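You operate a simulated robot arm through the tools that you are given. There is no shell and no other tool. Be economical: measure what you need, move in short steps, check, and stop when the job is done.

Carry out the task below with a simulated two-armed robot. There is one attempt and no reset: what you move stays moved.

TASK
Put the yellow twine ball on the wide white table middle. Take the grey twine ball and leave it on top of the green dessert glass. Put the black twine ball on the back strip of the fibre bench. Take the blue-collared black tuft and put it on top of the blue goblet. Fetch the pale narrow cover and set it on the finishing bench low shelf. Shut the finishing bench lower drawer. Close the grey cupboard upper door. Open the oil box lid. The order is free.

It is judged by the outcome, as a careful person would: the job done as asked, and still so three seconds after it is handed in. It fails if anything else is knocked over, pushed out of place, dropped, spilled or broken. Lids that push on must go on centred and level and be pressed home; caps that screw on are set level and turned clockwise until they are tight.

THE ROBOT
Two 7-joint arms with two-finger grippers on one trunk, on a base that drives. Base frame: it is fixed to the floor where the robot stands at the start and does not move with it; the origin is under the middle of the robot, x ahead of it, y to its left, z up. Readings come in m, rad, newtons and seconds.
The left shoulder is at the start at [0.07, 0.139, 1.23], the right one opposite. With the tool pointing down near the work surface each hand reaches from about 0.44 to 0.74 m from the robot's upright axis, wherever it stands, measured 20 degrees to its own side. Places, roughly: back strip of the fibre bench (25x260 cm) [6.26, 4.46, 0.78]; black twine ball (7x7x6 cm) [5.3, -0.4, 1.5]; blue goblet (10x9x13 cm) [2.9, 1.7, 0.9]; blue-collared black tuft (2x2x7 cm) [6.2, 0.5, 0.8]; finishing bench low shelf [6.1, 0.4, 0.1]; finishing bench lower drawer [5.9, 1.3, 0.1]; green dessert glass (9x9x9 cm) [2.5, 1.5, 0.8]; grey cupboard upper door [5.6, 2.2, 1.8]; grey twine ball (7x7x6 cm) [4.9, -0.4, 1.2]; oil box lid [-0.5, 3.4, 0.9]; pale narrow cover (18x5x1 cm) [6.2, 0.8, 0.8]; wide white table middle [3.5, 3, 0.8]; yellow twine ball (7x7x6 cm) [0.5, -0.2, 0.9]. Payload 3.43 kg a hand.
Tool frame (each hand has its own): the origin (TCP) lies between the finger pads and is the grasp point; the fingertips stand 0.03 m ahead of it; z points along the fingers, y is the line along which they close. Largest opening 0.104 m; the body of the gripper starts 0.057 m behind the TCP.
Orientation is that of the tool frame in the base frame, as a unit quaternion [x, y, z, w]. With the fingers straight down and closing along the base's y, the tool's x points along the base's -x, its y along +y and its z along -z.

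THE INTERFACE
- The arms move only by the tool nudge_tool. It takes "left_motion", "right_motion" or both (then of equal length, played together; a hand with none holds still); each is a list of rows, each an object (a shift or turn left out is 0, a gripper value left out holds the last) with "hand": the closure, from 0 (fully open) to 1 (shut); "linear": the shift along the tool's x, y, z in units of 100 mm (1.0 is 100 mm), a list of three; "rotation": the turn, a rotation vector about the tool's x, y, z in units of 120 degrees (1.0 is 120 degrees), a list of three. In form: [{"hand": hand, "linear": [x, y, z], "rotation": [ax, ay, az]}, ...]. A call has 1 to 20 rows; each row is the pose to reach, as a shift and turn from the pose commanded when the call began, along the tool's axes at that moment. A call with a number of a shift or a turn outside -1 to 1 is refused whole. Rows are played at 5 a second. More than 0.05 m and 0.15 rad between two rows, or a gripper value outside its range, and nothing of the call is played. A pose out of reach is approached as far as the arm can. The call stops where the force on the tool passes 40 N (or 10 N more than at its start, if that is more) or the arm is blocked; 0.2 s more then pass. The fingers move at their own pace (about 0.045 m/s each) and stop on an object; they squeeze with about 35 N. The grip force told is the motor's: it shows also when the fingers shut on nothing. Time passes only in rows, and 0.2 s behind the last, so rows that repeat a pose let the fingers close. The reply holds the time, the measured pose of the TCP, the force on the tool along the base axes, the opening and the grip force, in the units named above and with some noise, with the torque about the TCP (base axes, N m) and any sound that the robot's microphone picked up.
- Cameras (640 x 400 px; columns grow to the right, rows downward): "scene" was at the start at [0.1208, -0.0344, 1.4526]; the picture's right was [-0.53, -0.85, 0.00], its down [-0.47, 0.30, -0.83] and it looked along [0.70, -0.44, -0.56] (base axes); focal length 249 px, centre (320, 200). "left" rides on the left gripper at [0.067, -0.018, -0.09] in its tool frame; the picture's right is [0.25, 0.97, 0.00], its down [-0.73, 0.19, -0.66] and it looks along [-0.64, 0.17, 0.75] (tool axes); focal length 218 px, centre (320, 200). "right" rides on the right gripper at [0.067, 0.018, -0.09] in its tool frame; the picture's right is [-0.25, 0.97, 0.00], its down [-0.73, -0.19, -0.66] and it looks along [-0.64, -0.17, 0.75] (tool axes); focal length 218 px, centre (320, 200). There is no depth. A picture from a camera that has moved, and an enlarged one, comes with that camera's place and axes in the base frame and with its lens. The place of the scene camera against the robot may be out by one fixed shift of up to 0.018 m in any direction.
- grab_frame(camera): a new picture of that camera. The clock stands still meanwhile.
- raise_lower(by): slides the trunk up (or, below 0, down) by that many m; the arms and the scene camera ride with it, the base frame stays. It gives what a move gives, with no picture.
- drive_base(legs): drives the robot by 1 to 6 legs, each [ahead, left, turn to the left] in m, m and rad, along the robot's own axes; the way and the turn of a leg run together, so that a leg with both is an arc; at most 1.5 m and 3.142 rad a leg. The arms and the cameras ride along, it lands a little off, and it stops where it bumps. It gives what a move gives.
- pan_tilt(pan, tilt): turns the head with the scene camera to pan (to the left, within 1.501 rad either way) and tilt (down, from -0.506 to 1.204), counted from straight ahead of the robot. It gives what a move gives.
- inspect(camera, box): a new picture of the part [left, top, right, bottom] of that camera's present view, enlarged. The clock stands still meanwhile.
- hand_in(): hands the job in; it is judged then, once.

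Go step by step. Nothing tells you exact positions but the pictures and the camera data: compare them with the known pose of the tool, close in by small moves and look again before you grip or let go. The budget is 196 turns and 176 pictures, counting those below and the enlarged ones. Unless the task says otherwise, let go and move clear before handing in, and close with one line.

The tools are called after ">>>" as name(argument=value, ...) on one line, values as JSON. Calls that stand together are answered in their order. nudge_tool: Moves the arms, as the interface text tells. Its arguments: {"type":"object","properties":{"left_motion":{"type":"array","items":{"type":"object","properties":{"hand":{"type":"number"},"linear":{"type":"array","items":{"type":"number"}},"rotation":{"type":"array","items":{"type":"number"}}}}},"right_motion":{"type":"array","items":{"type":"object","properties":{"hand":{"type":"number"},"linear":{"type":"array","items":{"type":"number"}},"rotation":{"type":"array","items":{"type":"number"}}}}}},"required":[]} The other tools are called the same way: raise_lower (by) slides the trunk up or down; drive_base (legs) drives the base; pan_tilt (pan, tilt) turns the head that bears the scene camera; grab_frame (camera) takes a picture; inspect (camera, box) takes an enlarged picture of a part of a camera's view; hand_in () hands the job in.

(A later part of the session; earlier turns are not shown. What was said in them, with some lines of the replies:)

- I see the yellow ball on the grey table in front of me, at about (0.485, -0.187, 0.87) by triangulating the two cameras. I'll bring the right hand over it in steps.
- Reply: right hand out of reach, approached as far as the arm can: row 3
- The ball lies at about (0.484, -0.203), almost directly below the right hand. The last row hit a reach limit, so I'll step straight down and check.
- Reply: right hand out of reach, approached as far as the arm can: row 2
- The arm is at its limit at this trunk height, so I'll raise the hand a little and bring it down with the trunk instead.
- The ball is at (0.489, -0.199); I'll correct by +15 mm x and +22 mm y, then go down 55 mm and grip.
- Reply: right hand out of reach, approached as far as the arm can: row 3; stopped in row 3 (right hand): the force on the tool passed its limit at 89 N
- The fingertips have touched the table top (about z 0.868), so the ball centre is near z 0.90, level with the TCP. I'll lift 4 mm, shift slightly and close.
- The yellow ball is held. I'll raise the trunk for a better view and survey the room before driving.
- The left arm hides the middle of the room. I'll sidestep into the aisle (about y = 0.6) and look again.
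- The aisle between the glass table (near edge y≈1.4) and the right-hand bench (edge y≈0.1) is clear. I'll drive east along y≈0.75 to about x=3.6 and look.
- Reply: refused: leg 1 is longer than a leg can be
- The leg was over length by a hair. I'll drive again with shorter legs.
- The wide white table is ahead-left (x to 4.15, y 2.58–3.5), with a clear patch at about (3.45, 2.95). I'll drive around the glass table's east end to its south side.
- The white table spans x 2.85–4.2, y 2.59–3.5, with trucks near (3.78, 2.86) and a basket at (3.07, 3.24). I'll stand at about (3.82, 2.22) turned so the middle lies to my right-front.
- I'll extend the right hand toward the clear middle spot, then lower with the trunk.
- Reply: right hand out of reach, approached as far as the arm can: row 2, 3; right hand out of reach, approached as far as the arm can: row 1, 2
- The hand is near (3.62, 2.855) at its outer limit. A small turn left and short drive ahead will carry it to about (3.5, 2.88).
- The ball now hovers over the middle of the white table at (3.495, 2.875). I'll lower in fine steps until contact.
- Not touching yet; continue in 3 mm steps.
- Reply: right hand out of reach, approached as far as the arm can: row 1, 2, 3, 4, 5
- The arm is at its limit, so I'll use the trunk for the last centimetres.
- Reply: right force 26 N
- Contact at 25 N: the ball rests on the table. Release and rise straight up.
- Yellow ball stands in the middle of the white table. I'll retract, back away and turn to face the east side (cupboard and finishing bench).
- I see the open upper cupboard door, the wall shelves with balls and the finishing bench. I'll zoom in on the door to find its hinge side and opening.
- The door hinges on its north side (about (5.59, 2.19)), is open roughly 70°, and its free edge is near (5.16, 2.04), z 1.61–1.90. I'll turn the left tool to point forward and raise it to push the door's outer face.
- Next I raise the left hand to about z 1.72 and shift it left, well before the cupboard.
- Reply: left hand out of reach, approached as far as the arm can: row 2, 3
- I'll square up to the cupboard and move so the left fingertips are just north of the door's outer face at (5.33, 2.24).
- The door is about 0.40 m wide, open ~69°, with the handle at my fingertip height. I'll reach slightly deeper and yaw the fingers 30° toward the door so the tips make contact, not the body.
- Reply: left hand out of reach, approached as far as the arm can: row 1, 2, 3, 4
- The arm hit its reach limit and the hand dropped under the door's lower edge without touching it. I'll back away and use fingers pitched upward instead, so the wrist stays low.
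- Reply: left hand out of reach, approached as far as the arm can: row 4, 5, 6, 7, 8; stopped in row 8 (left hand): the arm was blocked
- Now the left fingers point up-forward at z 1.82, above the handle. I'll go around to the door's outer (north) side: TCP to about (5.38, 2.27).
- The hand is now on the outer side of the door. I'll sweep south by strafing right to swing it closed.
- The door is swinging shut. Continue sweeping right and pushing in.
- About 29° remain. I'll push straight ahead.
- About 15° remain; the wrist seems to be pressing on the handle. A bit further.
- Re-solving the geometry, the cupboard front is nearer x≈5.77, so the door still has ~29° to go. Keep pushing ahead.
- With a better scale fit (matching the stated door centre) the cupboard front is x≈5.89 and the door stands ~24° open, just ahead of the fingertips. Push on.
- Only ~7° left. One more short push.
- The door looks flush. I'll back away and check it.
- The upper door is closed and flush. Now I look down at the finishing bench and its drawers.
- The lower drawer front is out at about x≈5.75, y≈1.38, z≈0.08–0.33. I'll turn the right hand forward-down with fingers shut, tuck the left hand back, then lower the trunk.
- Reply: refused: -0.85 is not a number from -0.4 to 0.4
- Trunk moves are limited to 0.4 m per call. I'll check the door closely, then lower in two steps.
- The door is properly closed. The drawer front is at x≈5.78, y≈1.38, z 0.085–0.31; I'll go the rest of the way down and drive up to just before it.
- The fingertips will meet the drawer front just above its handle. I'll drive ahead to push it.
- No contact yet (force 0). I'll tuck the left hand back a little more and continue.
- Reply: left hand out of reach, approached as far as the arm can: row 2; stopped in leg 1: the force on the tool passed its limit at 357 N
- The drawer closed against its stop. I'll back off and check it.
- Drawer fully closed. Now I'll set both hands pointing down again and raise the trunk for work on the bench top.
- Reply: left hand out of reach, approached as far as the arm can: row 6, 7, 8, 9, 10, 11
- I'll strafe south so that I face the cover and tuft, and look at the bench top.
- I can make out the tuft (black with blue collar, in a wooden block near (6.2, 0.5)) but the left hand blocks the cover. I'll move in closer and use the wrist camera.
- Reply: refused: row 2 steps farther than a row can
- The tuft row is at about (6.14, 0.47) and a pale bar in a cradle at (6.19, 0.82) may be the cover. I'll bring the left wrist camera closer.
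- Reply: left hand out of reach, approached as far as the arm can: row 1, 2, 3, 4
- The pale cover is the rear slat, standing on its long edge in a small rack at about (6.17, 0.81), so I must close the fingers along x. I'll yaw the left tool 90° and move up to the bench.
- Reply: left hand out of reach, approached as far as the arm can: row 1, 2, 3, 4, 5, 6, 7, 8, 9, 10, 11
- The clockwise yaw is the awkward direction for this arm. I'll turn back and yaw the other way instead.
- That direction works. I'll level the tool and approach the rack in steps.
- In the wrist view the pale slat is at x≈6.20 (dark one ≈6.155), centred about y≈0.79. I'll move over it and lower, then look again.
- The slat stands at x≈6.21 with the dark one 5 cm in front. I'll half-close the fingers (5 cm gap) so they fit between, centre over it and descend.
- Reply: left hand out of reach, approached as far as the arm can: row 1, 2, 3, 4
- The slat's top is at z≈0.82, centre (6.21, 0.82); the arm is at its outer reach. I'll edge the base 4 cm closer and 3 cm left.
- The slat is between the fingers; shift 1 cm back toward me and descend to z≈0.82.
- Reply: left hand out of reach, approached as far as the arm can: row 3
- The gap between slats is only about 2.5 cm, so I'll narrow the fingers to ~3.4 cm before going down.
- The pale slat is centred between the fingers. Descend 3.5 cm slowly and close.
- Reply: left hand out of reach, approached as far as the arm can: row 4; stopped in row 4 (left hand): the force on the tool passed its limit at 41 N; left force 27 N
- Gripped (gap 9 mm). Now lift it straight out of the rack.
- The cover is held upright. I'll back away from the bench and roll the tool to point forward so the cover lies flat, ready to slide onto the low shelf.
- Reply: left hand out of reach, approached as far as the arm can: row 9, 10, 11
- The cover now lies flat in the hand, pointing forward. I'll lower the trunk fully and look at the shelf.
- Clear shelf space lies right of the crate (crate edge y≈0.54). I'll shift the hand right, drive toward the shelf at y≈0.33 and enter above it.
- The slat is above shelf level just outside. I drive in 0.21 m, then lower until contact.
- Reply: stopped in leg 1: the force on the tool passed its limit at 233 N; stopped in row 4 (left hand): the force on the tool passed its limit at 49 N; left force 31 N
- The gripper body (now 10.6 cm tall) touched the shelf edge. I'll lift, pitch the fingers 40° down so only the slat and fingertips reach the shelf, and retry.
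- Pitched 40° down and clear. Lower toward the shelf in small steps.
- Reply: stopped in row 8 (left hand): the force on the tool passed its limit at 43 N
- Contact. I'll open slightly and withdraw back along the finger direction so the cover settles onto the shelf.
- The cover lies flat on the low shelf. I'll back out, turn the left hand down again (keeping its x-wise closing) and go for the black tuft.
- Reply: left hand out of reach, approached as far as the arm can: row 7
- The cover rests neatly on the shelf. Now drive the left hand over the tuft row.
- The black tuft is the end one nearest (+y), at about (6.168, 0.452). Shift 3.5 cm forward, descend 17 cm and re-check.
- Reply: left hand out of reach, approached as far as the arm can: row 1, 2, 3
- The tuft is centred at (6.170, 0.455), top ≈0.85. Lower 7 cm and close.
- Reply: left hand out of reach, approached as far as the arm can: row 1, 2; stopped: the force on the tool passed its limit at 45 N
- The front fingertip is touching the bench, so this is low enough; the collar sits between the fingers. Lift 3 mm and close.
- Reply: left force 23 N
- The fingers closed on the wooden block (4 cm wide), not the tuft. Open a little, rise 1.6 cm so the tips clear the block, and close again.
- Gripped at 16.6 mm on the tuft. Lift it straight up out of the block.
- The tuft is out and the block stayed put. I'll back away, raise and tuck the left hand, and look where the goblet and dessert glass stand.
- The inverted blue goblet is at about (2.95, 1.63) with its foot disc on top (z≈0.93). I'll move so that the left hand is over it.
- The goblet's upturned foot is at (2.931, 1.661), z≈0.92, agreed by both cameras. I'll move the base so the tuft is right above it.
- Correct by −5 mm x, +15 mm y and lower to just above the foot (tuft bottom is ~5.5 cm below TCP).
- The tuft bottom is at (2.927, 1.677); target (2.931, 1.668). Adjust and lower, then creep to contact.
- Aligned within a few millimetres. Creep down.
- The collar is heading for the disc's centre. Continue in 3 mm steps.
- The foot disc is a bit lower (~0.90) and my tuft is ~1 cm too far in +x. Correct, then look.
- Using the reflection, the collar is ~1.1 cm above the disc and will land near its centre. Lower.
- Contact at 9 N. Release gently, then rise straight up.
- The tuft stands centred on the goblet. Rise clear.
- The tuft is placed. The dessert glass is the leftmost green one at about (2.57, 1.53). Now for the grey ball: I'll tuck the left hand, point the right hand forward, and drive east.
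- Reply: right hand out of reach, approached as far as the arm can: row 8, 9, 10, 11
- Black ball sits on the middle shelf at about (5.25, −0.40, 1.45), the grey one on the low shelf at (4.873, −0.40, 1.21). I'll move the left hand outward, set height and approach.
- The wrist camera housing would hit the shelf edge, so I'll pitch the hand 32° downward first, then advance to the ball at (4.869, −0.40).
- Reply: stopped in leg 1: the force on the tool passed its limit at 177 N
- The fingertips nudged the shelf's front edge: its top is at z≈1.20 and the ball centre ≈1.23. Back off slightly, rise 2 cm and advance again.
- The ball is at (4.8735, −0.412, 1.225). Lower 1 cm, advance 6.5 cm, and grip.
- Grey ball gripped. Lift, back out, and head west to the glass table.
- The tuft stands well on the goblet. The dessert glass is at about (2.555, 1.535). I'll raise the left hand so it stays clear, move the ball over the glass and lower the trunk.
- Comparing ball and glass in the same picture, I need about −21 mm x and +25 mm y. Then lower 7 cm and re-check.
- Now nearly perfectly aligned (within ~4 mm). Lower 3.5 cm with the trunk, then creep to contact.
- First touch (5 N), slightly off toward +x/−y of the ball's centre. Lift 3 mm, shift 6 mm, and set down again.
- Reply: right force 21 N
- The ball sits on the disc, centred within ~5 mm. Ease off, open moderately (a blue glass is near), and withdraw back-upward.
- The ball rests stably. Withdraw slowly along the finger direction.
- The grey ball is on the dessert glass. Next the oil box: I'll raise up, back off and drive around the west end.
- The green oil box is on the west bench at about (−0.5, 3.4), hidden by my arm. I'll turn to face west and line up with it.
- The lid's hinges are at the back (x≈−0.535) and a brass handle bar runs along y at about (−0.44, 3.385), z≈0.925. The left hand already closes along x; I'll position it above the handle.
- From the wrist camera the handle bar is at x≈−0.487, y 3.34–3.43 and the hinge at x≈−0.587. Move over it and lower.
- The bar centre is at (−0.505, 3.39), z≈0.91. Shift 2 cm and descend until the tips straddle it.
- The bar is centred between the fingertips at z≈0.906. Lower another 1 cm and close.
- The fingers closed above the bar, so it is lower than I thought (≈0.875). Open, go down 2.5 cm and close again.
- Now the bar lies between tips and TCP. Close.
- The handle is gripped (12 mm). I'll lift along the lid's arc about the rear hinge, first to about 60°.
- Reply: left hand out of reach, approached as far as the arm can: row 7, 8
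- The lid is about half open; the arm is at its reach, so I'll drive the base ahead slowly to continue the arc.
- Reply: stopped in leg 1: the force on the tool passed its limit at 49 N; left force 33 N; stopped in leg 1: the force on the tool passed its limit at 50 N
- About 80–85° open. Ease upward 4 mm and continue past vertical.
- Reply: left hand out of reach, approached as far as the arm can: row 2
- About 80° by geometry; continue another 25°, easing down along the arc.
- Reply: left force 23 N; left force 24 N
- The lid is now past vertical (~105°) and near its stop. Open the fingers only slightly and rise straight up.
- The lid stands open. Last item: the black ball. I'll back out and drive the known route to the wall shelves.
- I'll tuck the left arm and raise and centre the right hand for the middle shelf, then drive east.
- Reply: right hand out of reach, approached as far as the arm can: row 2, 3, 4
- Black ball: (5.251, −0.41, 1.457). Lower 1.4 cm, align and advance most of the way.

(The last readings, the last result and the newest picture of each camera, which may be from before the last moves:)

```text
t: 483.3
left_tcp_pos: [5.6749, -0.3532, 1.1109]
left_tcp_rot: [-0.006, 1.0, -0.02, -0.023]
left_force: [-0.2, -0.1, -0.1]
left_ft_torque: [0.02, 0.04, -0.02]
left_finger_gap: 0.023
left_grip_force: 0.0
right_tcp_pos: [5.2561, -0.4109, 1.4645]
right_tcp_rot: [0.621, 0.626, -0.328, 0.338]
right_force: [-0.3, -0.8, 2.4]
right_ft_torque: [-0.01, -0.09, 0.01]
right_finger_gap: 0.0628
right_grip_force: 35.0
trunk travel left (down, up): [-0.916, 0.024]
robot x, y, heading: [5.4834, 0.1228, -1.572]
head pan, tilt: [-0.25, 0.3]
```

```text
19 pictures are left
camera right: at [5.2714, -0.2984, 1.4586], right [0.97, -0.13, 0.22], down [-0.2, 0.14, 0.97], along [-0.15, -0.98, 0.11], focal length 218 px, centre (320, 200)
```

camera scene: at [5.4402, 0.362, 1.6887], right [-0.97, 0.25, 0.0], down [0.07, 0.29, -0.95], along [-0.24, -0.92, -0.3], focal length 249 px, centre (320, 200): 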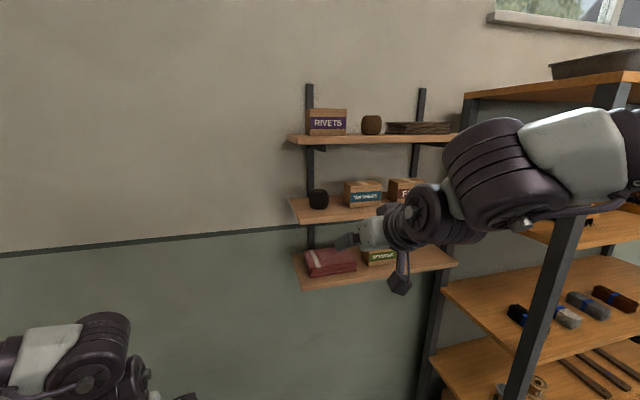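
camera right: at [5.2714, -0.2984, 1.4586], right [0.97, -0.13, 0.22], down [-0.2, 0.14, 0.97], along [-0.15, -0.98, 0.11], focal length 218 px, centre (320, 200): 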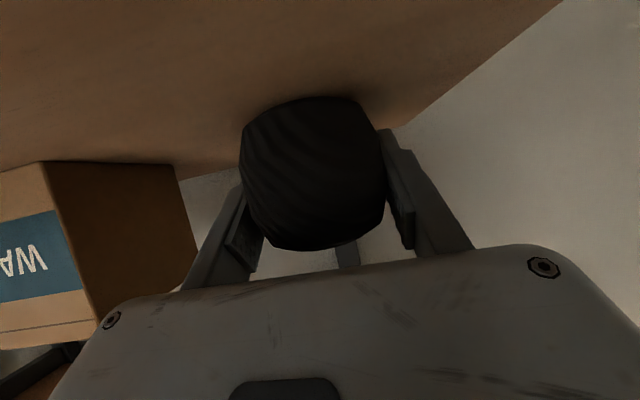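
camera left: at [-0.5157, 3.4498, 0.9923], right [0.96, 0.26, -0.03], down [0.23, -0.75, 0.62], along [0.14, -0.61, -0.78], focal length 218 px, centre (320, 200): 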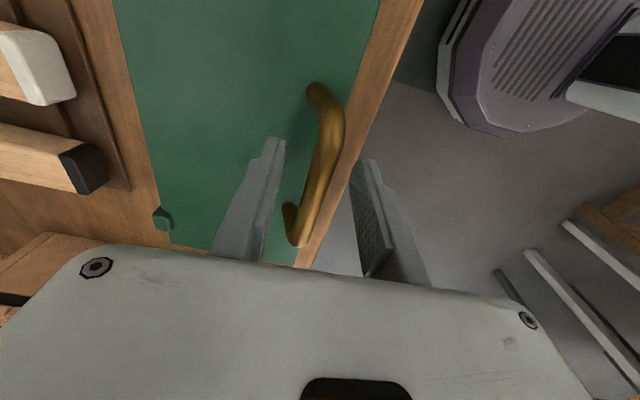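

Black ball gripped. Lift, back out, turn around and drive north to the fibre bench.

>>> raise_lower(by=0.022)

>>> drive_base(legs=[[-0.65, 0, 0], [0, 0, -3.13], [0, 0.6, 0], [1.4, 0, 0], [1.3, 0, 0]])

>>> pan_tilt(pan=-0.9, tilt=0.45)

>>> grab_frame(camera="scene")

```text
t: 483.9
left_tcp_pos: [5.6751, -0.3531, 1.1336]
left_tcp_rot: [-0.005, 1.0, -0.021, -0.023]
left_force: [-0.1, -0.3, 0.2]
left_ft_torque: [0.05, 0.0, -0.01]
left_finger_gap: 0.023
left_grip_force: 0.1
right_tcp_pos: [5.254, -0.4103, 1.4865]
right_tcp_rot: [0.622, 0.626, -0.328, 0.337]
right_force: [-0.7, 0.0, -0.1]
right_ft_torque: [-0.04, 0.02, 0.05]
right_finger_gap: 0.0626
right_grip_force: 35.1
trunk travel left (down, up): [-0.938, 0.002]
robot x, y, heading: [5.4854, 0.1237, -1.573]
head pan, tilt: [-0.25, 0.3]
```

```text
t: 510.7
left_tcp_pos: [4.6479, 3.9891, 1.1333]
left_tcp_rot: [0.999, 0.013, 0.023, -0.022]
left_force: [-0.5, -0.2, -0.6]
left_ft_torque: [0.02, 0.0, -0.01]
left_finger_gap: 0.023
left_grip_force: 0.1
right_tcp_pos: [5.0669, 4.0514, 1.486]
right_tcp_rot: [0.631, -0.617, -0.339, -0.326]
right_force: [-0.3, -0.3, -0.3]
right_ft_torque: [0.01, 0.03, -0.02]
right_finger_gap: 0.0628
right_grip_force: 35.5
trunk travel left (down, up): [-0.938, 0.002]
robot x, y, heading: [4.849, 3.515, 1.587]
head pan, tilt: [-0.25, 0.3]
```

```text
t: 511.8
left_tcp_pos: [4.6468, 3.9898, 1.1312]
left_tcp_rot: [0.999, 0.013, 0.023, -0.02]
left_force: [0.1, -0.5, 0.5]
left_ft_torque: [-0.01, 0.0, -0.01]
left_finger_gap: 0.0227
left_grip_force: 0.1
right_tcp_pos: [5.0659, 4.0541, 1.4871]
right_tcp_rot: [0.631, -0.616, -0.34, -0.326]
right_force: [0.4, -0.3, -0.2]
right_ft_torque: [-0.02, 0.0, -0.03]
right_finger_gap: 0.0627
right_grip_force: 35.6
trunk travel left (down, up): [-0.938, 0.002]
robot x, y, heading: [4.842, 3.519, 1.582]
head pan, tilt: [-0.901, 0.45]
```

```text
18 pictures are left
camera scene: at [4.912, 3.6384, 1.6779], right [0.63, -0.78, 0.0], down [-0.34, -0.28, -0.9], along [0.7, 0.57, -0.44], focal length 249 px, centre (320, 200)
```

scene: 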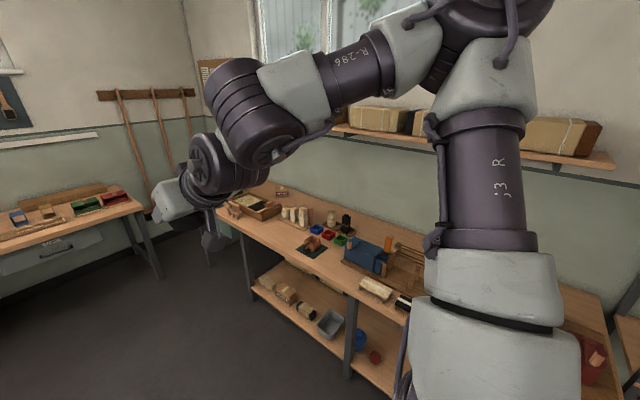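

I'll face east toward the fibre bench and look for a clear spot along its back.

>>> drive_base(legs=[[0, 0, -1.58], [0.1, 0.85, 0]])

>>> pan_tilt(pan=0.1, tilt=0.5)

>>> grab_frame(camera="scene")

```text
t: 520.1
left_tcp_pos: [5.3908, 4.5807, 1.1324]
left_tcp_rot: [0.726, -0.687, 0.031, 0.001]
left_force: [0.3, -0.6, 0.4]
left_ft_torque: [0.02, -0.03, 0.03]
left_finger_gap: 0.0227
left_grip_force: 0.1
right_tcp_pos: [5.4678, 4.1616, 1.4866]
right_tcp_rot: [-0.023, 0.882, 0.018, 0.47]
right_force: [1.1, 0.0, -0.6]
right_ft_torque: [0.06, -0.03, -0.03]
right_finger_gap: 0.0628
right_grip_force: 35.0
trunk travel left (down, up): [-0.938, 0.002]
robot x, y, heading: [4.9241, 4.3691, 0.04]
head pan, tilt: [-0.901, 0.45]
```

```text
t: 521.4
left_tcp_pos: [5.3904, 4.5808, 1.1328]
left_tcp_rot: [0.726, -0.687, 0.031, 0.002]
left_force: [-0.2, -0.5, -0.2]
left_ft_torque: [0.03, 0.02, 0.01]
left_finger_gap: 0.0228
left_grip_force: 0.0
right_tcp_pos: [5.4673, 4.1641, 1.4858]
right_tcp_rot: [-0.023, 0.882, 0.016, 0.47]
right_force: [-0.1, 0.2, -0.5]
right_ft_torque: [-0.03, -0.01, -0.01]
right_finger_gap: 0.0628
right_grip_force: 34.7
trunk travel left (down, up): [-0.938, 0.002]
robot x, y, heading: [4.9233, 4.3678, 0.042]
head pan, tilt: [0.099, 0.499]
```

```text
17 pictures are left
camera scene: at [5.0596, 4.3956, 1.6734], right [0.14, -0.99, 0.0], down [-0.47, -0.07, -0.88], along [0.87, 0.12, -0.48], focal length 249 px, centre (320, 200)
```

scene: 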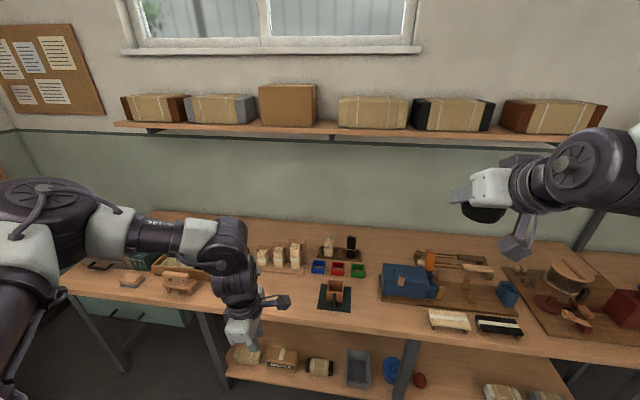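

A clear patch on the back strip is at about (6.20, 4.19), between the black cylinder and the orange tool. I'll raise the left hand out of the way while extending the right arm.

>>> nudge_tool(left_motion=[{"linear": [0, 0.1, -0.25]}, {"linear": [0, 0.2, -0.5]}, {"linear": [0, 0.3, -0.75]}, {"linear": [0, 0.3, -1.0]}], right_motion=[{"linear": [0.05, 0, 0.24]}, {"linear": [0.1, 0, 0.48]}, {"linear": [0.15, 0, 0.73]}, {"linear": [0.19, 0, 0.97]}])

>>> nudge_tool(left_motion=[{"linear": [0, 0.1, -0.25]}, {"linear": [0, 0.2, -0.5]}, {"linear": [0, 0.3, -0.75]}, {"linear": [0, 0.3, -1.0]}], right_motion=[{"linear": [0.05, 0, 0.24]}, {"linear": [0.1, 0, 0.48]}, {"linear": [0.15, 0, 0.73]}, {"linear": [0.19, 0, 0.97]}])

>>> nudge_tool(left_motion=[{"linear": [0, 0, -0.25]}, {"linear": [0, 0, -0.5]}, {"linear": [0, 0, -0.75]}, {"linear": [0, 0, -1.0]}], right_motion=[{"linear": [0.05, 0, 0.24]}, {"linear": [0.1, 0, 0.48]}, {"linear": [0.15, 0, 0.73]}, {"linear": [0.19, 0, 0.97]}])

```text
t: 522.4
left_tcp_pos: [5.357, 4.5858, 1.2292]
left_tcp_rot: [0.726, -0.687, 0.03, 0.002]
left_force: [-0.8, 0.1, 0.2]
left_ft_torque: [0.02, -0.01, -0.03]
left_finger_gap: 0.023
left_grip_force: 0.0
right_tcp_pos: [5.5382, 4.1713, 1.4141]
right_tcp_rot: [-0.024, 0.882, 0.017, 0.47]
right_force: [-0.5, 0.0, -0.2]
right_ft_torque: [0.0, 0.0, -0.04]
right_finger_gap: 0.0627
right_grip_force: 34.9
trunk travel left (down, up): [-0.938, 0.002]
robot x, y, heading: [4.9278, 4.3677, 0.045]
head pan, tilt: [0.099, 0.499]
```

```text
t: 523.4
left_tcp_pos: [5.3221, 4.5858, 1.3301]
left_tcp_rot: [0.727, -0.686, 0.03, 0.001]
left_force: [0.6, 0.3, 0.1]
left_ft_torque: [0.0, 0.0, -0.01]
left_finger_gap: 0.0228
left_grip_force: 0.0
right_tcp_pos: [5.6086, 4.1742, 1.3469]
right_tcp_rot: [-0.023, 0.882, 0.017, 0.47]
right_force: [-0.5, 0.3, 0.1]
right_ft_torque: [0.03, 0.02, 0.01]
right_finger_gap: 0.0628
right_grip_force: 34.3
trunk travel left (down, up): [-0.938, 0.002]
robot x, y, heading: [4.9247, 4.3678, 0.043]
head pan, tilt: [0.099, 0.499]
```

```text
t: 524.4
left_tcp_pos: [5.3149, 4.588, 1.4307]
left_tcp_rot: [0.726, -0.687, 0.032, 0.001]
left_force: [-0.4, -0.2, 0.2]
left_ft_torque: [0.06, -0.01, 0.04]
left_finger_gap: 0.0231
left_grip_force: 0.1
right_tcp_pos: [5.6625, 4.1654, 1.2871]
right_tcp_rot: [-0.024, 0.882, 0.018, 0.471]
right_force: [-0.6, 0.6, -1.6]
right_ft_torque: [0.0, -0.06, 0.0]
right_finger_gap: 0.0625
right_grip_force: 35.5
right hand out of reach, approached as far as the arm can: row 4
trunk travel left (down, up): [-0.938, 0.002]
robot x, y, heading: [4.9254, 4.3678, 0.048]
head pan, tilt: [0.099, 0.499]
```

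The arm reaches 0.77 m here, so I'll stand close with heading ≈0.31. First lower the trunk 0.25, turn and approach.

>>> raise_lower(by=-0.25)

>>> drive_base(legs=[[0, 0, 0.262], [0.3, -0.31, 0]])

>>> pan_tilt(pan=-0.2, tilt=0.6)

>>> grab_frame(camera="scene")

```text
t: 527.0
left_tcp_pos: [5.3166, 4.5887, 1.182]
left_tcp_rot: [0.726, -0.687, 0.031, 0.001]
left_force: [-0.2, 1.2, -0.1]
left_ft_torque: [-0.02, -0.02, -0.05]
left_finger_gap: 0.0228
left_grip_force: 0.0
right_tcp_pos: [5.6623, 4.1674, 1.0357]
right_tcp_rot: [-0.024, 0.882, 0.018, 0.47]
right_force: [-0.2, 0.2, -0.3]
right_ft_torque: [0.0, -0.02, -0.01]
right_finger_gap: 0.0627
right_grip_force: 35.1
trunk travel left (down, up): [-0.688, 0.252]
robot x, y, heading: [4.9241, 4.3703, 0.039]
head pan, tilt: [0.099, 0.499]
```

```text
t: 530.5
left_tcp_pos: [5.6275, 4.4664, 1.1809]
left_tcp_rot: [0.81, -0.586, 0.031, -0.003]
left_force: [0.3, 1.5, -1.1]
left_ft_torque: [-0.01, -0.01, 0.01]
left_finger_gap: 0.0229
left_grip_force: 0.0
right_tcp_pos: [6.0692, 4.1484, 1.0352]
right_tcp_rot: [-0.138, 0.871, 0.078, 0.465]
right_force: [0.4, 0.0, -0.4]
right_ft_torque: [-0.01, 0.01, 0.01]
right_finger_gap: 0.0627
right_grip_force: 34.8
trunk travel left (down, up): [-0.688, 0.252]
robot x, y, heading: [5.3024, 4.1531, 0.304]
head pan, tilt: [0.099, 0.499]
```

```text
t: 531.3
left_tcp_pos: [5.6271, 4.4661, 1.1809]
left_tcp_rot: [0.81, -0.586, 0.032, -0.003]
left_force: [-0.4, -0.5, 1.2]
left_ft_torque: [0.0, 0.01, 0.02]
left_finger_gap: 0.023
left_grip_force: 0.0
right_tcp_pos: [6.0698, 4.1463, 1.0341]
right_tcp_rot: [-0.138, 0.871, 0.078, 0.465]
right_force: [0.1, 0.2, -0.5]
right_ft_torque: [0.0, -0.01, -0.02]
right_finger_gap: 0.0627
right_grip_force: 34.7
trunk travel left (down, up): [-0.688, 0.252]
robot x, y, heading: [5.3031, 4.1537, 0.3]
head pan, tilt: [-0.201, 0.6]
```

```text
16 pictures are left
camera scene: at [5.4358, 4.1886, 1.4143], right [0.1, -0.99, 0.0], down [-0.56, -0.06, -0.82], along [0.82, 0.08, -0.57], focal length 249 px, centre (320, 200)
```

scene: 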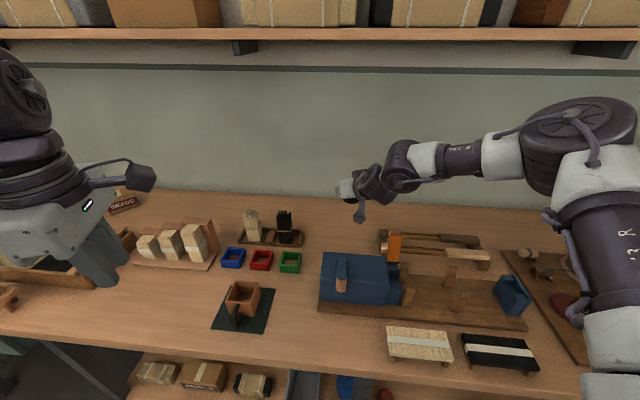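

The patch between the holder (y>4.33) and the hammer (y<4.03) is clear. I'll inch forward to bring the ball to about (6.17, 4.18).

>>> drive_base(legs=[[0.06, 0, 0]])

>>> drive_base(legs=[[0.05, 0, 0]])

>>> raise_lower(by=-0.14)

>>> grab_frame(camera="scene")

```text
t: 532.3
left_tcp_pos: [5.6801, 4.4826, 1.182]
left_tcp_rot: [0.81, -0.585, 0.032, -0.005]
left_force: [-1.2, 0.2, 0.1]
left_ft_torque: [0.02, -0.01, -0.04]
left_finger_gap: 0.0227
left_grip_force: 0.1
right_tcp_pos: [6.1239, 4.166, 1.0382]
right_tcp_rot: [-0.139, 0.87, 0.08, 0.465]
right_force: [0.1, 0.1, -0.6]
right_ft_torque: [-0.02, 0.04, 0.02]
right_finger_gap: 0.063
right_grip_force: 35.0
trunk travel left (down, up): [-0.688, 0.252]
robot x, y, heading: [5.3621, 4.1682, 0.302]
head pan, tilt: [-0.201, 0.6]
```

```text
t: 533.2
left_tcp_pos: [5.7262, 4.4974, 1.1832]
left_tcp_rot: [0.809, -0.586, 0.032, -0.005]
left_force: [0.0, -0.5, 0.1]
left_ft_torque: [-0.02, -0.05, 0.03]
left_finger_gap: 0.0228
left_grip_force: 0.0
right_tcp_pos: [6.1685, 4.1801, 1.0395]
right_tcp_rot: [-0.139, 0.871, 0.079, 0.465]
right_force: [-1.0, 0.3, -0.3]
right_ft_torque: [0.05, 0.02, 0.05]
right_finger_gap: 0.0627
right_grip_force: 35.2
trunk travel left (down, up): [-0.688, 0.252]
robot x, y, heading: [5.4068, 4.1789, 0.304]
head pan, tilt: [-0.201, 0.6]
```

```text
t: 534.9
left_tcp_pos: [5.7293, 4.4993, 1.041]
left_tcp_rot: [0.81, -0.586, 0.03, -0.003]
left_force: [-0.3, -0.4, 0.9]
left_ft_torque: [0.0, 0.01, 0.0]
left_finger_gap: 0.0227
left_grip_force: 0.0
right_tcp_pos: [6.1733, 4.182, 0.8971]
right_tcp_rot: [-0.139, 0.871, 0.079, 0.465]
right_force: [0.4, 0.4, -1.0]
right_ft_torque: [0.0, 0.03, -0.04]
right_finger_gap: 0.0629
right_grip_force: 35.2
trunk travel left (down, up): [-0.548, 0.392]
robot x, y, heading: [5.4069, 4.1867, 0.303]
head pan, tilt: [-0.201, 0.6]
```

```text
15 pictures are left
camera scene: at [5.5383, 4.2214, 1.2744], right [0.1, -0.99, 0.0], down [-0.56, -0.06, -0.82], along [0.82, 0.09, -0.57], focal length 249 px, centre (320, 200)
```

scene: 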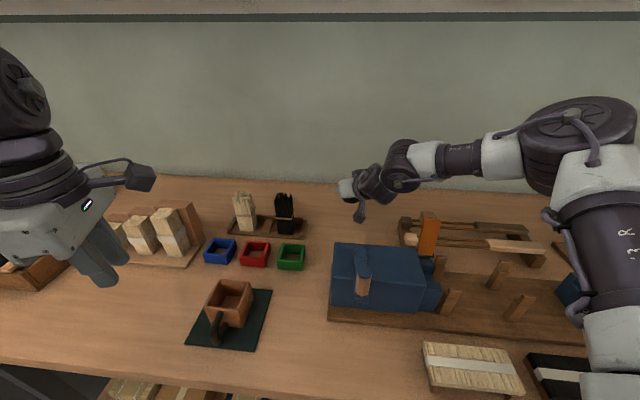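

Position looks clear. Lower further and creep to contact.

>>> raise_lower(by=-0.05)

>>> inspect(camera="scene", box=[290, 120, 450, 230])

```text
t: 535.8
left_tcp_pos: [5.7298, 4.4984, 0.9922]
left_tcp_rot: [0.809, -0.587, 0.032, -0.004]
left_force: [-0.7, 0.4, 0.7]
left_ft_torque: [0.0, -0.03, 0.01]
left_finger_gap: 0.0229
left_grip_force: 0.1
right_tcp_pos: [6.1737, 4.1809, 0.8466]
right_tcp_rot: [-0.138, 0.871, 0.079, 0.465]
right_force: [0.1, 0.0, -0.7]
right_ft_torque: [0.02, 0.01, -0.05]
right_finger_gap: 0.0628
right_grip_force: 34.9
trunk travel left (down, up): [-0.498, 0.442]
robot x, y, heading: [5.4083, 4.185, 0.304]
head pan, tilt: [-0.201, 0.6]
```

```text
3.64 times, centred on (370, 175) of scene
camera zoom: at [5.5381, 4.2213, 1.2244], right [0.1, -0.99, 0.0], down [-0.56, -0.06, -0.83], along [0.82, 0.09, -0.56], focal length 905 px, centre (138, 291)
```

zoom: 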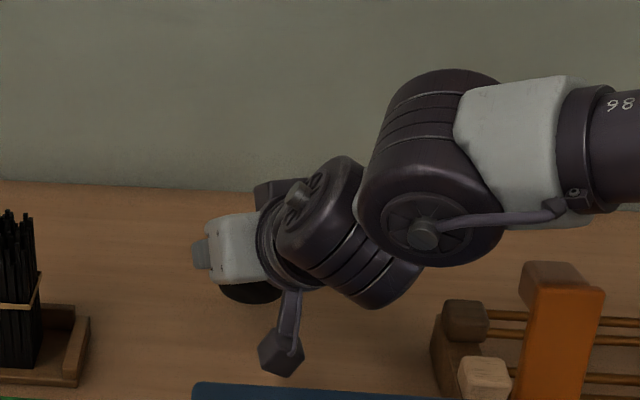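

>>> raise_lower(by=-0.015)

>>> raise_lower(by=-0.005)

>>> raise_lower(by=-0.005)

```text
t: 536.5
left_tcp_pos: [5.73, 4.4974, 0.9754]
left_tcp_rot: [0.81, -0.586, 0.032, -0.003]
left_force: [0.3, 0.2, 0.9]
left_ft_torque: [0.01, -0.05, 0.0]
left_finger_gap: 0.0228
left_grip_force: 0.1
right_tcp_pos: [6.1738, 4.1821, 0.8305]
right_tcp_rot: [-0.138, 0.871, 0.079, 0.465]
right_force: [-0.3, 0.1, -0.2]
right_ft_torque: [-0.01, -0.02, 0.0]
right_finger_gap: 0.0627
right_grip_force: 35.0
trunk travel left (down, up): [-0.483, 0.457]
robot x, y, heading: [5.4107, 4.1836, 0.302]
head pan, tilt: [-0.201, 0.6]
```

```text
t: 537.0
left_tcp_pos: [5.7282, 4.4986, 0.972]
left_tcp_rot: [0.81, -0.586, 0.031, -0.003]
left_force: [0.7, -0.2, -0.6]
left_ft_torque: [0.0, 0.01, 0.0]
left_finger_gap: 0.0229
left_grip_force: 0.1
right_tcp_pos: [6.173, 4.1813, 0.8272]
right_tcp_rot: [-0.139, 0.871, 0.079, 0.465]
right_force: [-0.3, -0.5, 0.1]
right_ft_torque: [0.04, 0.0, 0.02]
right_finger_gap: 0.0625
right_grip_force: 35.3
trunk travel left (down, up): [-0.478, 0.462]
robot x, y, heading: [5.4077, 4.1859, 0.306]
head pan, tilt: [-0.201, 0.6]
```

```text
t: 537.5
left_tcp_pos: [5.7299, 4.4986, 0.9662]
left_tcp_rot: [0.81, -0.585, 0.031, -0.003]
left_force: [-0.2, -0.3, 0.4]
left_ft_torque: [0.03, -0.02, 0.01]
left_finger_gap: 0.023
left_grip_force: 0.1
right_tcp_pos: [6.1735, 4.1817, 0.8209]
right_tcp_rot: [-0.139, 0.871, 0.079, 0.464]
right_force: [0.7, 0.3, -0.2]
right_ft_torque: [0.0, 0.01, -0.03]
right_finger_gap: 0.0628
right_grip_force: 35.1
trunk travel left (down, up): [-0.473, 0.467]
robot x, y, heading: [5.4029, 4.185, 0.302]
head pan, tilt: [-0.201, 0.6]
```

>>> raise_lower(by=-0.005)

>>> raise_lower(by=-0.004)

>>> grab_frame(camera="right")

```text
t: 538.1
left_tcp_pos: [5.7295, 4.4987, 0.961]
left_tcp_rot: [0.81, -0.586, 0.031, -0.002]
left_force: [-0.1, 0.3, 1.0]
left_ft_torque: [0.0, -0.02, 0.02]
left_finger_gap: 0.0227
left_grip_force: 0.1
right_tcp_pos: [6.1731, 4.1823, 0.8167]
right_tcp_rot: [-0.138, 0.872, 0.078, 0.464]
right_force: [-0.5, 0.4, -0.6]
right_ft_torque: [-0.03, -0.01, 0.03]
right_finger_gap: 0.0627
right_grip_force: 34.6
trunk travel left (down, up): [-0.468, 0.472]
robot x, y, heading: [5.4036, 4.1798, 0.304]
head pan, tilt: [-0.201, 0.6]
```

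```text
t: 538.6
left_tcp_pos: [5.729, 4.4979, 0.957]
left_tcp_rot: [0.81, -0.586, 0.031, -0.004]
left_force: [0.4, 0.3, -0.4]
left_ft_torque: [-0.02, 0.03, -0.01]
left_finger_gap: 0.0227
left_grip_force: 0.1
right_tcp_pos: [6.1731, 4.1832, 0.8153]
right_tcp_rot: [-0.138, 0.87, 0.08, 0.467]
right_force: [1.9, -0.5, 9.9]
right_ft_torque: [-0.23, 0.03, 0.09]
right_finger_gap: 0.0627
right_grip_force: 35.3
trunk travel left (down, up): [-0.464, 0.476]
robot x, y, heading: [5.4044, 4.1852, 0.305]
head pan, tilt: [-0.201, 0.6]
```

```text
13 pictures are left
camera right: at [6.0605, 4.1633, 0.8082], right [-0.17, 0.96, 0.22], down [-0.07, -0.24, 0.97], along [0.98, 0.15, 0.11], focal length 218 px, centre (320, 200)
```

right: 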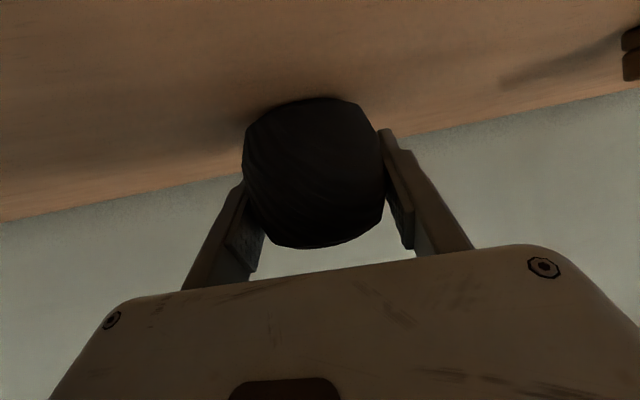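

Contact at 10 N; the ball is just within the strip (6.135–6.385). I'll lift 6 mm, go 2.5 cm deeper for margin, and set down again.

>>> raise_lower(by=0.008)

>>> drive_base(legs=[[0.025, 0, 0]])

>>> raise_lower(by=-0.008)

```text
t: 539.2
left_tcp_pos: [5.7295, 4.4988, 0.9659]
left_tcp_rot: [0.81, -0.585, 0.031, -0.004]
left_force: [-0.4, 0.5, -0.1]
left_ft_torque: [0.0, -0.01, -0.02]
left_finger_gap: 0.023
left_grip_force: 0.1
right_tcp_pos: [6.173, 4.1823, 0.8196]
right_tcp_rot: [-0.139, 0.872, 0.079, 0.463]
right_force: [0.3, -0.7, -0.3]
right_ft_torque: [0.01, 0.0, 0.01]
right_finger_gap: 0.0627
right_grip_force: 34.5
trunk travel left (down, up): [-0.472, 0.468]
robot x, y, heading: [5.407, 4.1851, 0.302]
head pan, tilt: [-0.201, 0.6]
```

```text
t: 540.0
left_tcp_pos: [5.753, 4.5056, 0.9645]
left_tcp_rot: [0.809, -0.586, 0.031, -0.003]
left_force: [1.0, 0.4, -0.3]
left_ft_torque: [-0.04, 0.03, 0.02]
left_finger_gap: 0.0227
left_grip_force: 0.0
right_tcp_pos: [6.1959, 4.1879, 0.8209]
right_tcp_rot: [-0.138, 0.871, 0.079, 0.465]
right_force: [0.5, 0.4, -0.1]
right_ft_torque: [0.02, 0.01, 0.01]
right_finger_gap: 0.0626
right_grip_force: 34.4
trunk travel left (down, up): [-0.472, 0.468]
robot x, y, heading: [5.4294, 4.1928, 0.305]
head pan, tilt: [-0.201, 0.6]
```

```text
t: 540.5
left_tcp_pos: [5.7525, 4.5053, 0.9575]
left_tcp_rot: [0.809, -0.587, 0.032, -0.004]
left_force: [0.4, 0.3, -0.2]
left_ft_torque: [0.0, -0.01, -0.02]
left_finger_gap: 0.0228
left_grip_force: 0.1
right_tcp_pos: [6.1965, 4.1876, 0.8165]
right_tcp_rot: [-0.138, 0.87, 0.08, 0.467]
right_force: [3.2, 0.2, 8.3]
right_ft_torque: [-0.22, 0.02, 0.04]
right_finger_gap: 0.0625
right_grip_force: 35.3
trunk travel left (down, up): [-0.464, 0.476]
robot x, y, heading: [5.4299, 4.1879, 0.305]
head pan, tilt: [-0.201, 0.6]
```

Resting at (6.197, 4.188). Release and withdraw along the fingers.

>>> nudge_tool(right_motion=[{"hand": 0.3, "linear": [0, 0, 0]}, {"hand": 0.2, "linear": [0, 0, 0]}, {"hand": 0.1, "linear": [0, 0, 0]}, {"hand": 0.05, "linear": [0, 0, 0]}, {"hand": 0.05, "linear": [0, 0, -0.15]}, {"linear": [0, 0, -0.4]}, {"linear": [0, 0, -0.7]}, {"linear": [0, 0, -1.0]}])

>>> grab_frame(camera="right")

```text
t: 542.4
left_tcp_pos: [5.753, 4.5048, 0.9578]
left_tcp_rot: [0.81, -0.586, 0.031, -0.004]
left_force: [-0.4, 0.3, -0.7]
left_ft_torque: [0.0, -0.05, -0.02]
left_finger_gap: 0.0231
left_grip_force: 0.0
right_tcp_pos: [6.1146, 4.1615, 0.8682]
right_tcp_rot: [-0.139, 0.871, 0.079, 0.464]
right_force: [-0.3, 0.1, 0.7]
right_ft_torque: [0.03, 0.01, -0.03]
right_finger_gap: 0.0988
right_grip_force: 0.0
trunk travel left (down, up): [-0.464, 0.476]
robot x, y, heading: [5.4334, 4.1917, 0.306]
head pan, tilt: [-0.201, 0.6]
```

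```text
12 pictures are left
camera right: at [6.0032, 4.1436, 0.861], right [-0.17, 0.96, 0.22], down [-0.07, -0.23, 0.97], along [0.98, 0.15, 0.11], focal length 218 px, centre (320, 200)
```

right: 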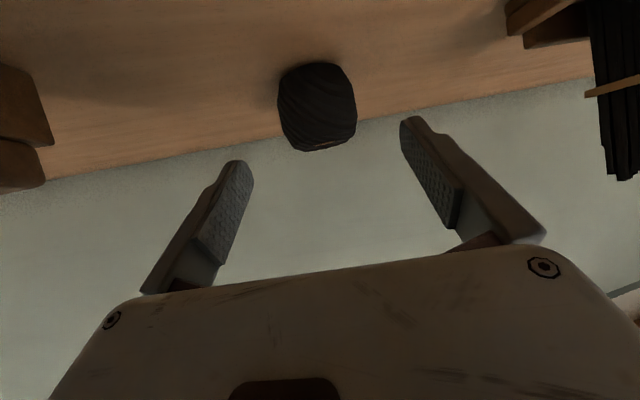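

The ball rests on the back strip. Raise, back away, and do a last check of the room.

>>> raise_lower(by=0.3)

>>> drive_base(legs=[[-0.6, 0, 0]])

>>> pan_tilt(pan=-0.15, tilt=0.4)

>>> grab_frame(camera="scene")

>>> pan_tilt(pan=-1.4, tilt=0.2)

>>> grab_frame(camera="scene")

```text
t: 545.4
left_tcp_pos: [5.7541, 4.5062, 1.2569]
left_tcp_rot: [0.81, -0.586, 0.031, -0.003]
left_force: [-0.6, -1.2, -0.7]
left_ft_torque: [0.01, -0.01, -0.05]
left_finger_gap: 0.023
left_grip_force: 0.1
right_tcp_pos: [6.1174, 4.1624, 1.167]
right_tcp_rot: [-0.139, 0.871, 0.079, 0.464]
right_force: [0.2, 0.2, -0.8]
right_ft_torque: [0.02, 0.01, -0.06]
right_finger_gap: 0.099
right_grip_force: 0.0
trunk travel left (down, up): [-0.764, 0.176]
robot x, y, heading: [5.4329, 4.1961, 0.307]
head pan, tilt: [-0.201, 0.6]
```

```text
t: 548.8
left_tcp_pos: [5.1759, 4.3259, 1.2571]
left_tcp_rot: [0.812, -0.583, 0.032, -0.003]
left_force: [-0.3, 1.0, 0.3]
left_ft_torque: [0.03, 0.03, 0.0]
left_finger_gap: 0.0229
left_grip_force: 0.1
right_tcp_pos: [5.5422, 3.9858, 1.1656]
right_tcp_rot: [-0.143, 0.871, 0.081, 0.463]
right_force: [-0.5, -0.4, 0.1]
right_ft_torque: [0.01, 0.01, -0.01]
right_finger_gap: 0.0987
right_grip_force: 0.0
trunk travel left (down, up): [-0.764, 0.176]
robot x, y, heading: [4.8527, 4.0102, 0.313]
head pan, tilt: [-0.201, 0.6]
```

```text
t: 549.5
left_tcp_pos: [5.1736, 4.3239, 1.2563]
left_tcp_rot: [0.812, -0.583, 0.032, -0.003]
left_force: [0.8, 0.3, -0.1]
left_ft_torque: [0.01, 0.0, 0.02]
left_finger_gap: 0.0229
left_grip_force: 0.0
right_tcp_pos: [5.5406, 3.9851, 1.1668]
right_tcp_rot: [-0.143, 0.871, 0.081, 0.464]
right_force: [-0.2, 0.1, 0.3]
right_ft_torque: [0.02, -0.02, 0.01]
right_finger_gap: 0.0991
right_grip_force: 0.0
trunk travel left (down, up): [-0.764, 0.176]
robot x, y, heading: [4.8529, 4.0116, 0.318]
head pan, tilt: [-0.15, 0.4]
```

```text
11 pictures are left
camera scene: at [4.9886, 4.0513, 1.5086], right [0.16, -0.99, 0.0], down [-0.38, -0.06, -0.92], along [0.91, 0.15, -0.39], focal length 249 px, centre (320, 200)
```

scene: 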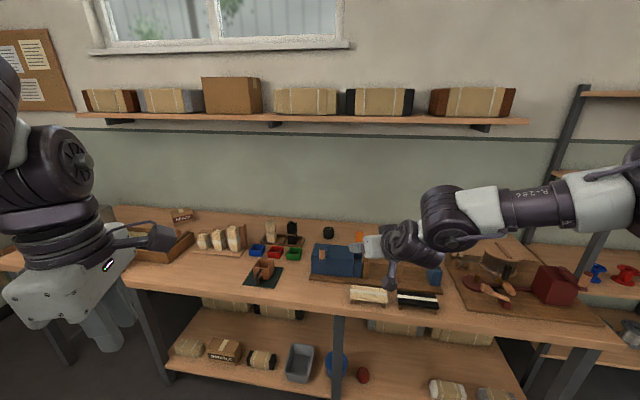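

```text
t: 550.9
left_tcp_pos: [5.1751, 4.3258, 1.2571]
left_tcp_rot: [0.812, -0.583, 0.031, -0.003]
left_force: [-0.1, 0.8, 0.5]
left_ft_torque: [0.02, 0.0, 0.0]
left_finger_gap: 0.023
left_grip_force: 0.2
right_tcp_pos: [5.5415, 3.9853, 1.1664]
right_tcp_rot: [-0.143, 0.87, 0.081, 0.464]
right_force: [0.1, 0.0, 0.1]
right_ft_torque: [0.05, 0.03, 0.0]
right_finger_gap: 0.099
right_grip_force: 0.0
trunk travel left (down, up): [-0.764, 0.176]
robot x, y, heading: [4.8553, 4.0078, 0.312]
head pan, tilt: [-1.4, 0.201]
```

```text
10 pictures are left
camera scene: at [4.9411, 3.954, 1.5271], right [-0.88, -0.47, 0.0], down [-0.09, 0.18, -0.98], along [0.46, -0.87, -0.2], focal length 249 px, centre (320, 200)
```

scene: 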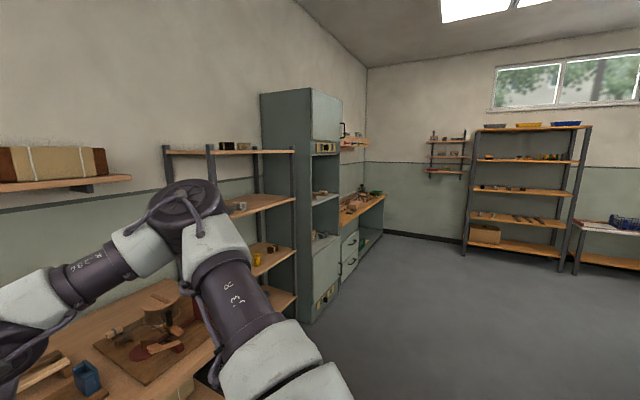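

>>> inspect(camera="scene", box=[255, 75, 375, 165])

>>> drive_base(legs=[[0, 0, 2.4]])

>>> pan_tilt(pan=0.6, tilt=0.4)

>>> grab_frame(camera="scene")

```text
4.44 times, centred on (315, 120) of scene
camera zoom: at [4.9411, 3.954, 1.5271], right [-0.88, -0.47, 0.0], down [-0.09, 0.18, -0.98], along [0.46, -0.87, -0.2], focal length 1106 px, centre (342, 556)
```

zoom: 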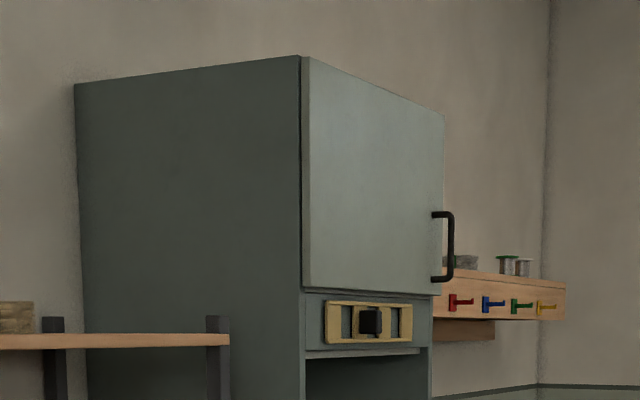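

```text
t: 557.0
left_tcp_pos: [4.4047, 3.9862, 1.2582]
left_tcp_rot: [0.835, 0.55, 0.008, -0.031]
left_force: [-0.2, 0.6, 0.1]
left_ft_torque: [0.01, 0.02, -0.04]
left_finger_gap: 0.0227
left_grip_force: 0.1
right_tcp_pos: [4.3587, 4.4838, 1.1663]
right_tcp_rot: [0.864, -0.178, -0.462, -0.091]
right_force: [0.3, -0.1, 0.0]
right_ft_torque: [-0.01, 0.02, 0.01]
right_finger_gap: 0.0988
right_grip_force: 0.1
trunk travel left (down, up): [-0.764, 0.176]
robot x, y, heading: [4.8562, 4.0064, 2.725]
head pan, tilt: [-1.4, 0.201]
```

```text
t: 559.0
left_tcp_pos: [4.4045, 3.9872, 1.2578]
left_tcp_rot: [0.834, 0.551, 0.008, -0.031]
left_force: [0.1, 0.7, -0.7]
left_ft_torque: [0.0, -0.01, -0.01]
left_finger_gap: 0.0232
left_grip_force: 0.0
right_tcp_pos: [4.3587, 4.4833, 1.166]
right_tcp_rot: [0.864, -0.178, -0.462, -0.09]
right_force: [-0.4, -0.2, 0.3]
right_ft_torque: [0.04, 0.03, -0.01]
right_finger_gap: 0.0986
right_grip_force: 0.0
trunk travel left (down, up): [-0.764, 0.176]
robot x, y, heading: [4.8516, 4.0085, 2.718]
head pan, tilt: [0.6, 0.4]
```

```text
8 pictures are left
camera scene: at [4.7126, 4.0247, 1.5086], right [-0.18, 0.98, 0.0], down [0.38, 0.07, -0.92], along [-0.91, -0.17, -0.39], focal length 249 px, centre (320, 200)
```

scene: 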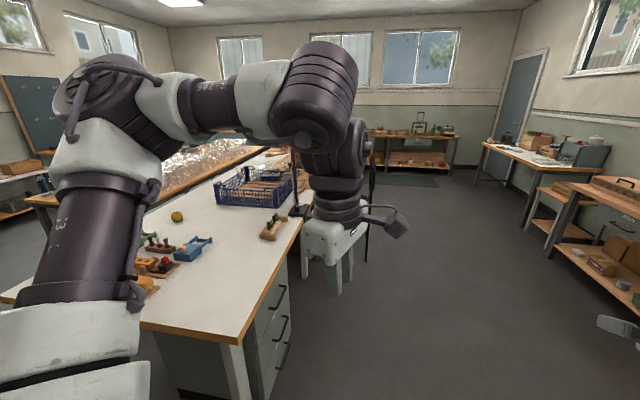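

The cupboard door is flush, the yellow and black balls are in place, and the other items looked stable when I left them. Both hands are empty and clear, so I'm handing in.

>>> hand_in()

```text
The job is handed in.
```

All eight jobs are done and handed in. I last saw the grey ball, tuft, cover and oil box lid steady when I left each one, and didn't look at them again at the very end.
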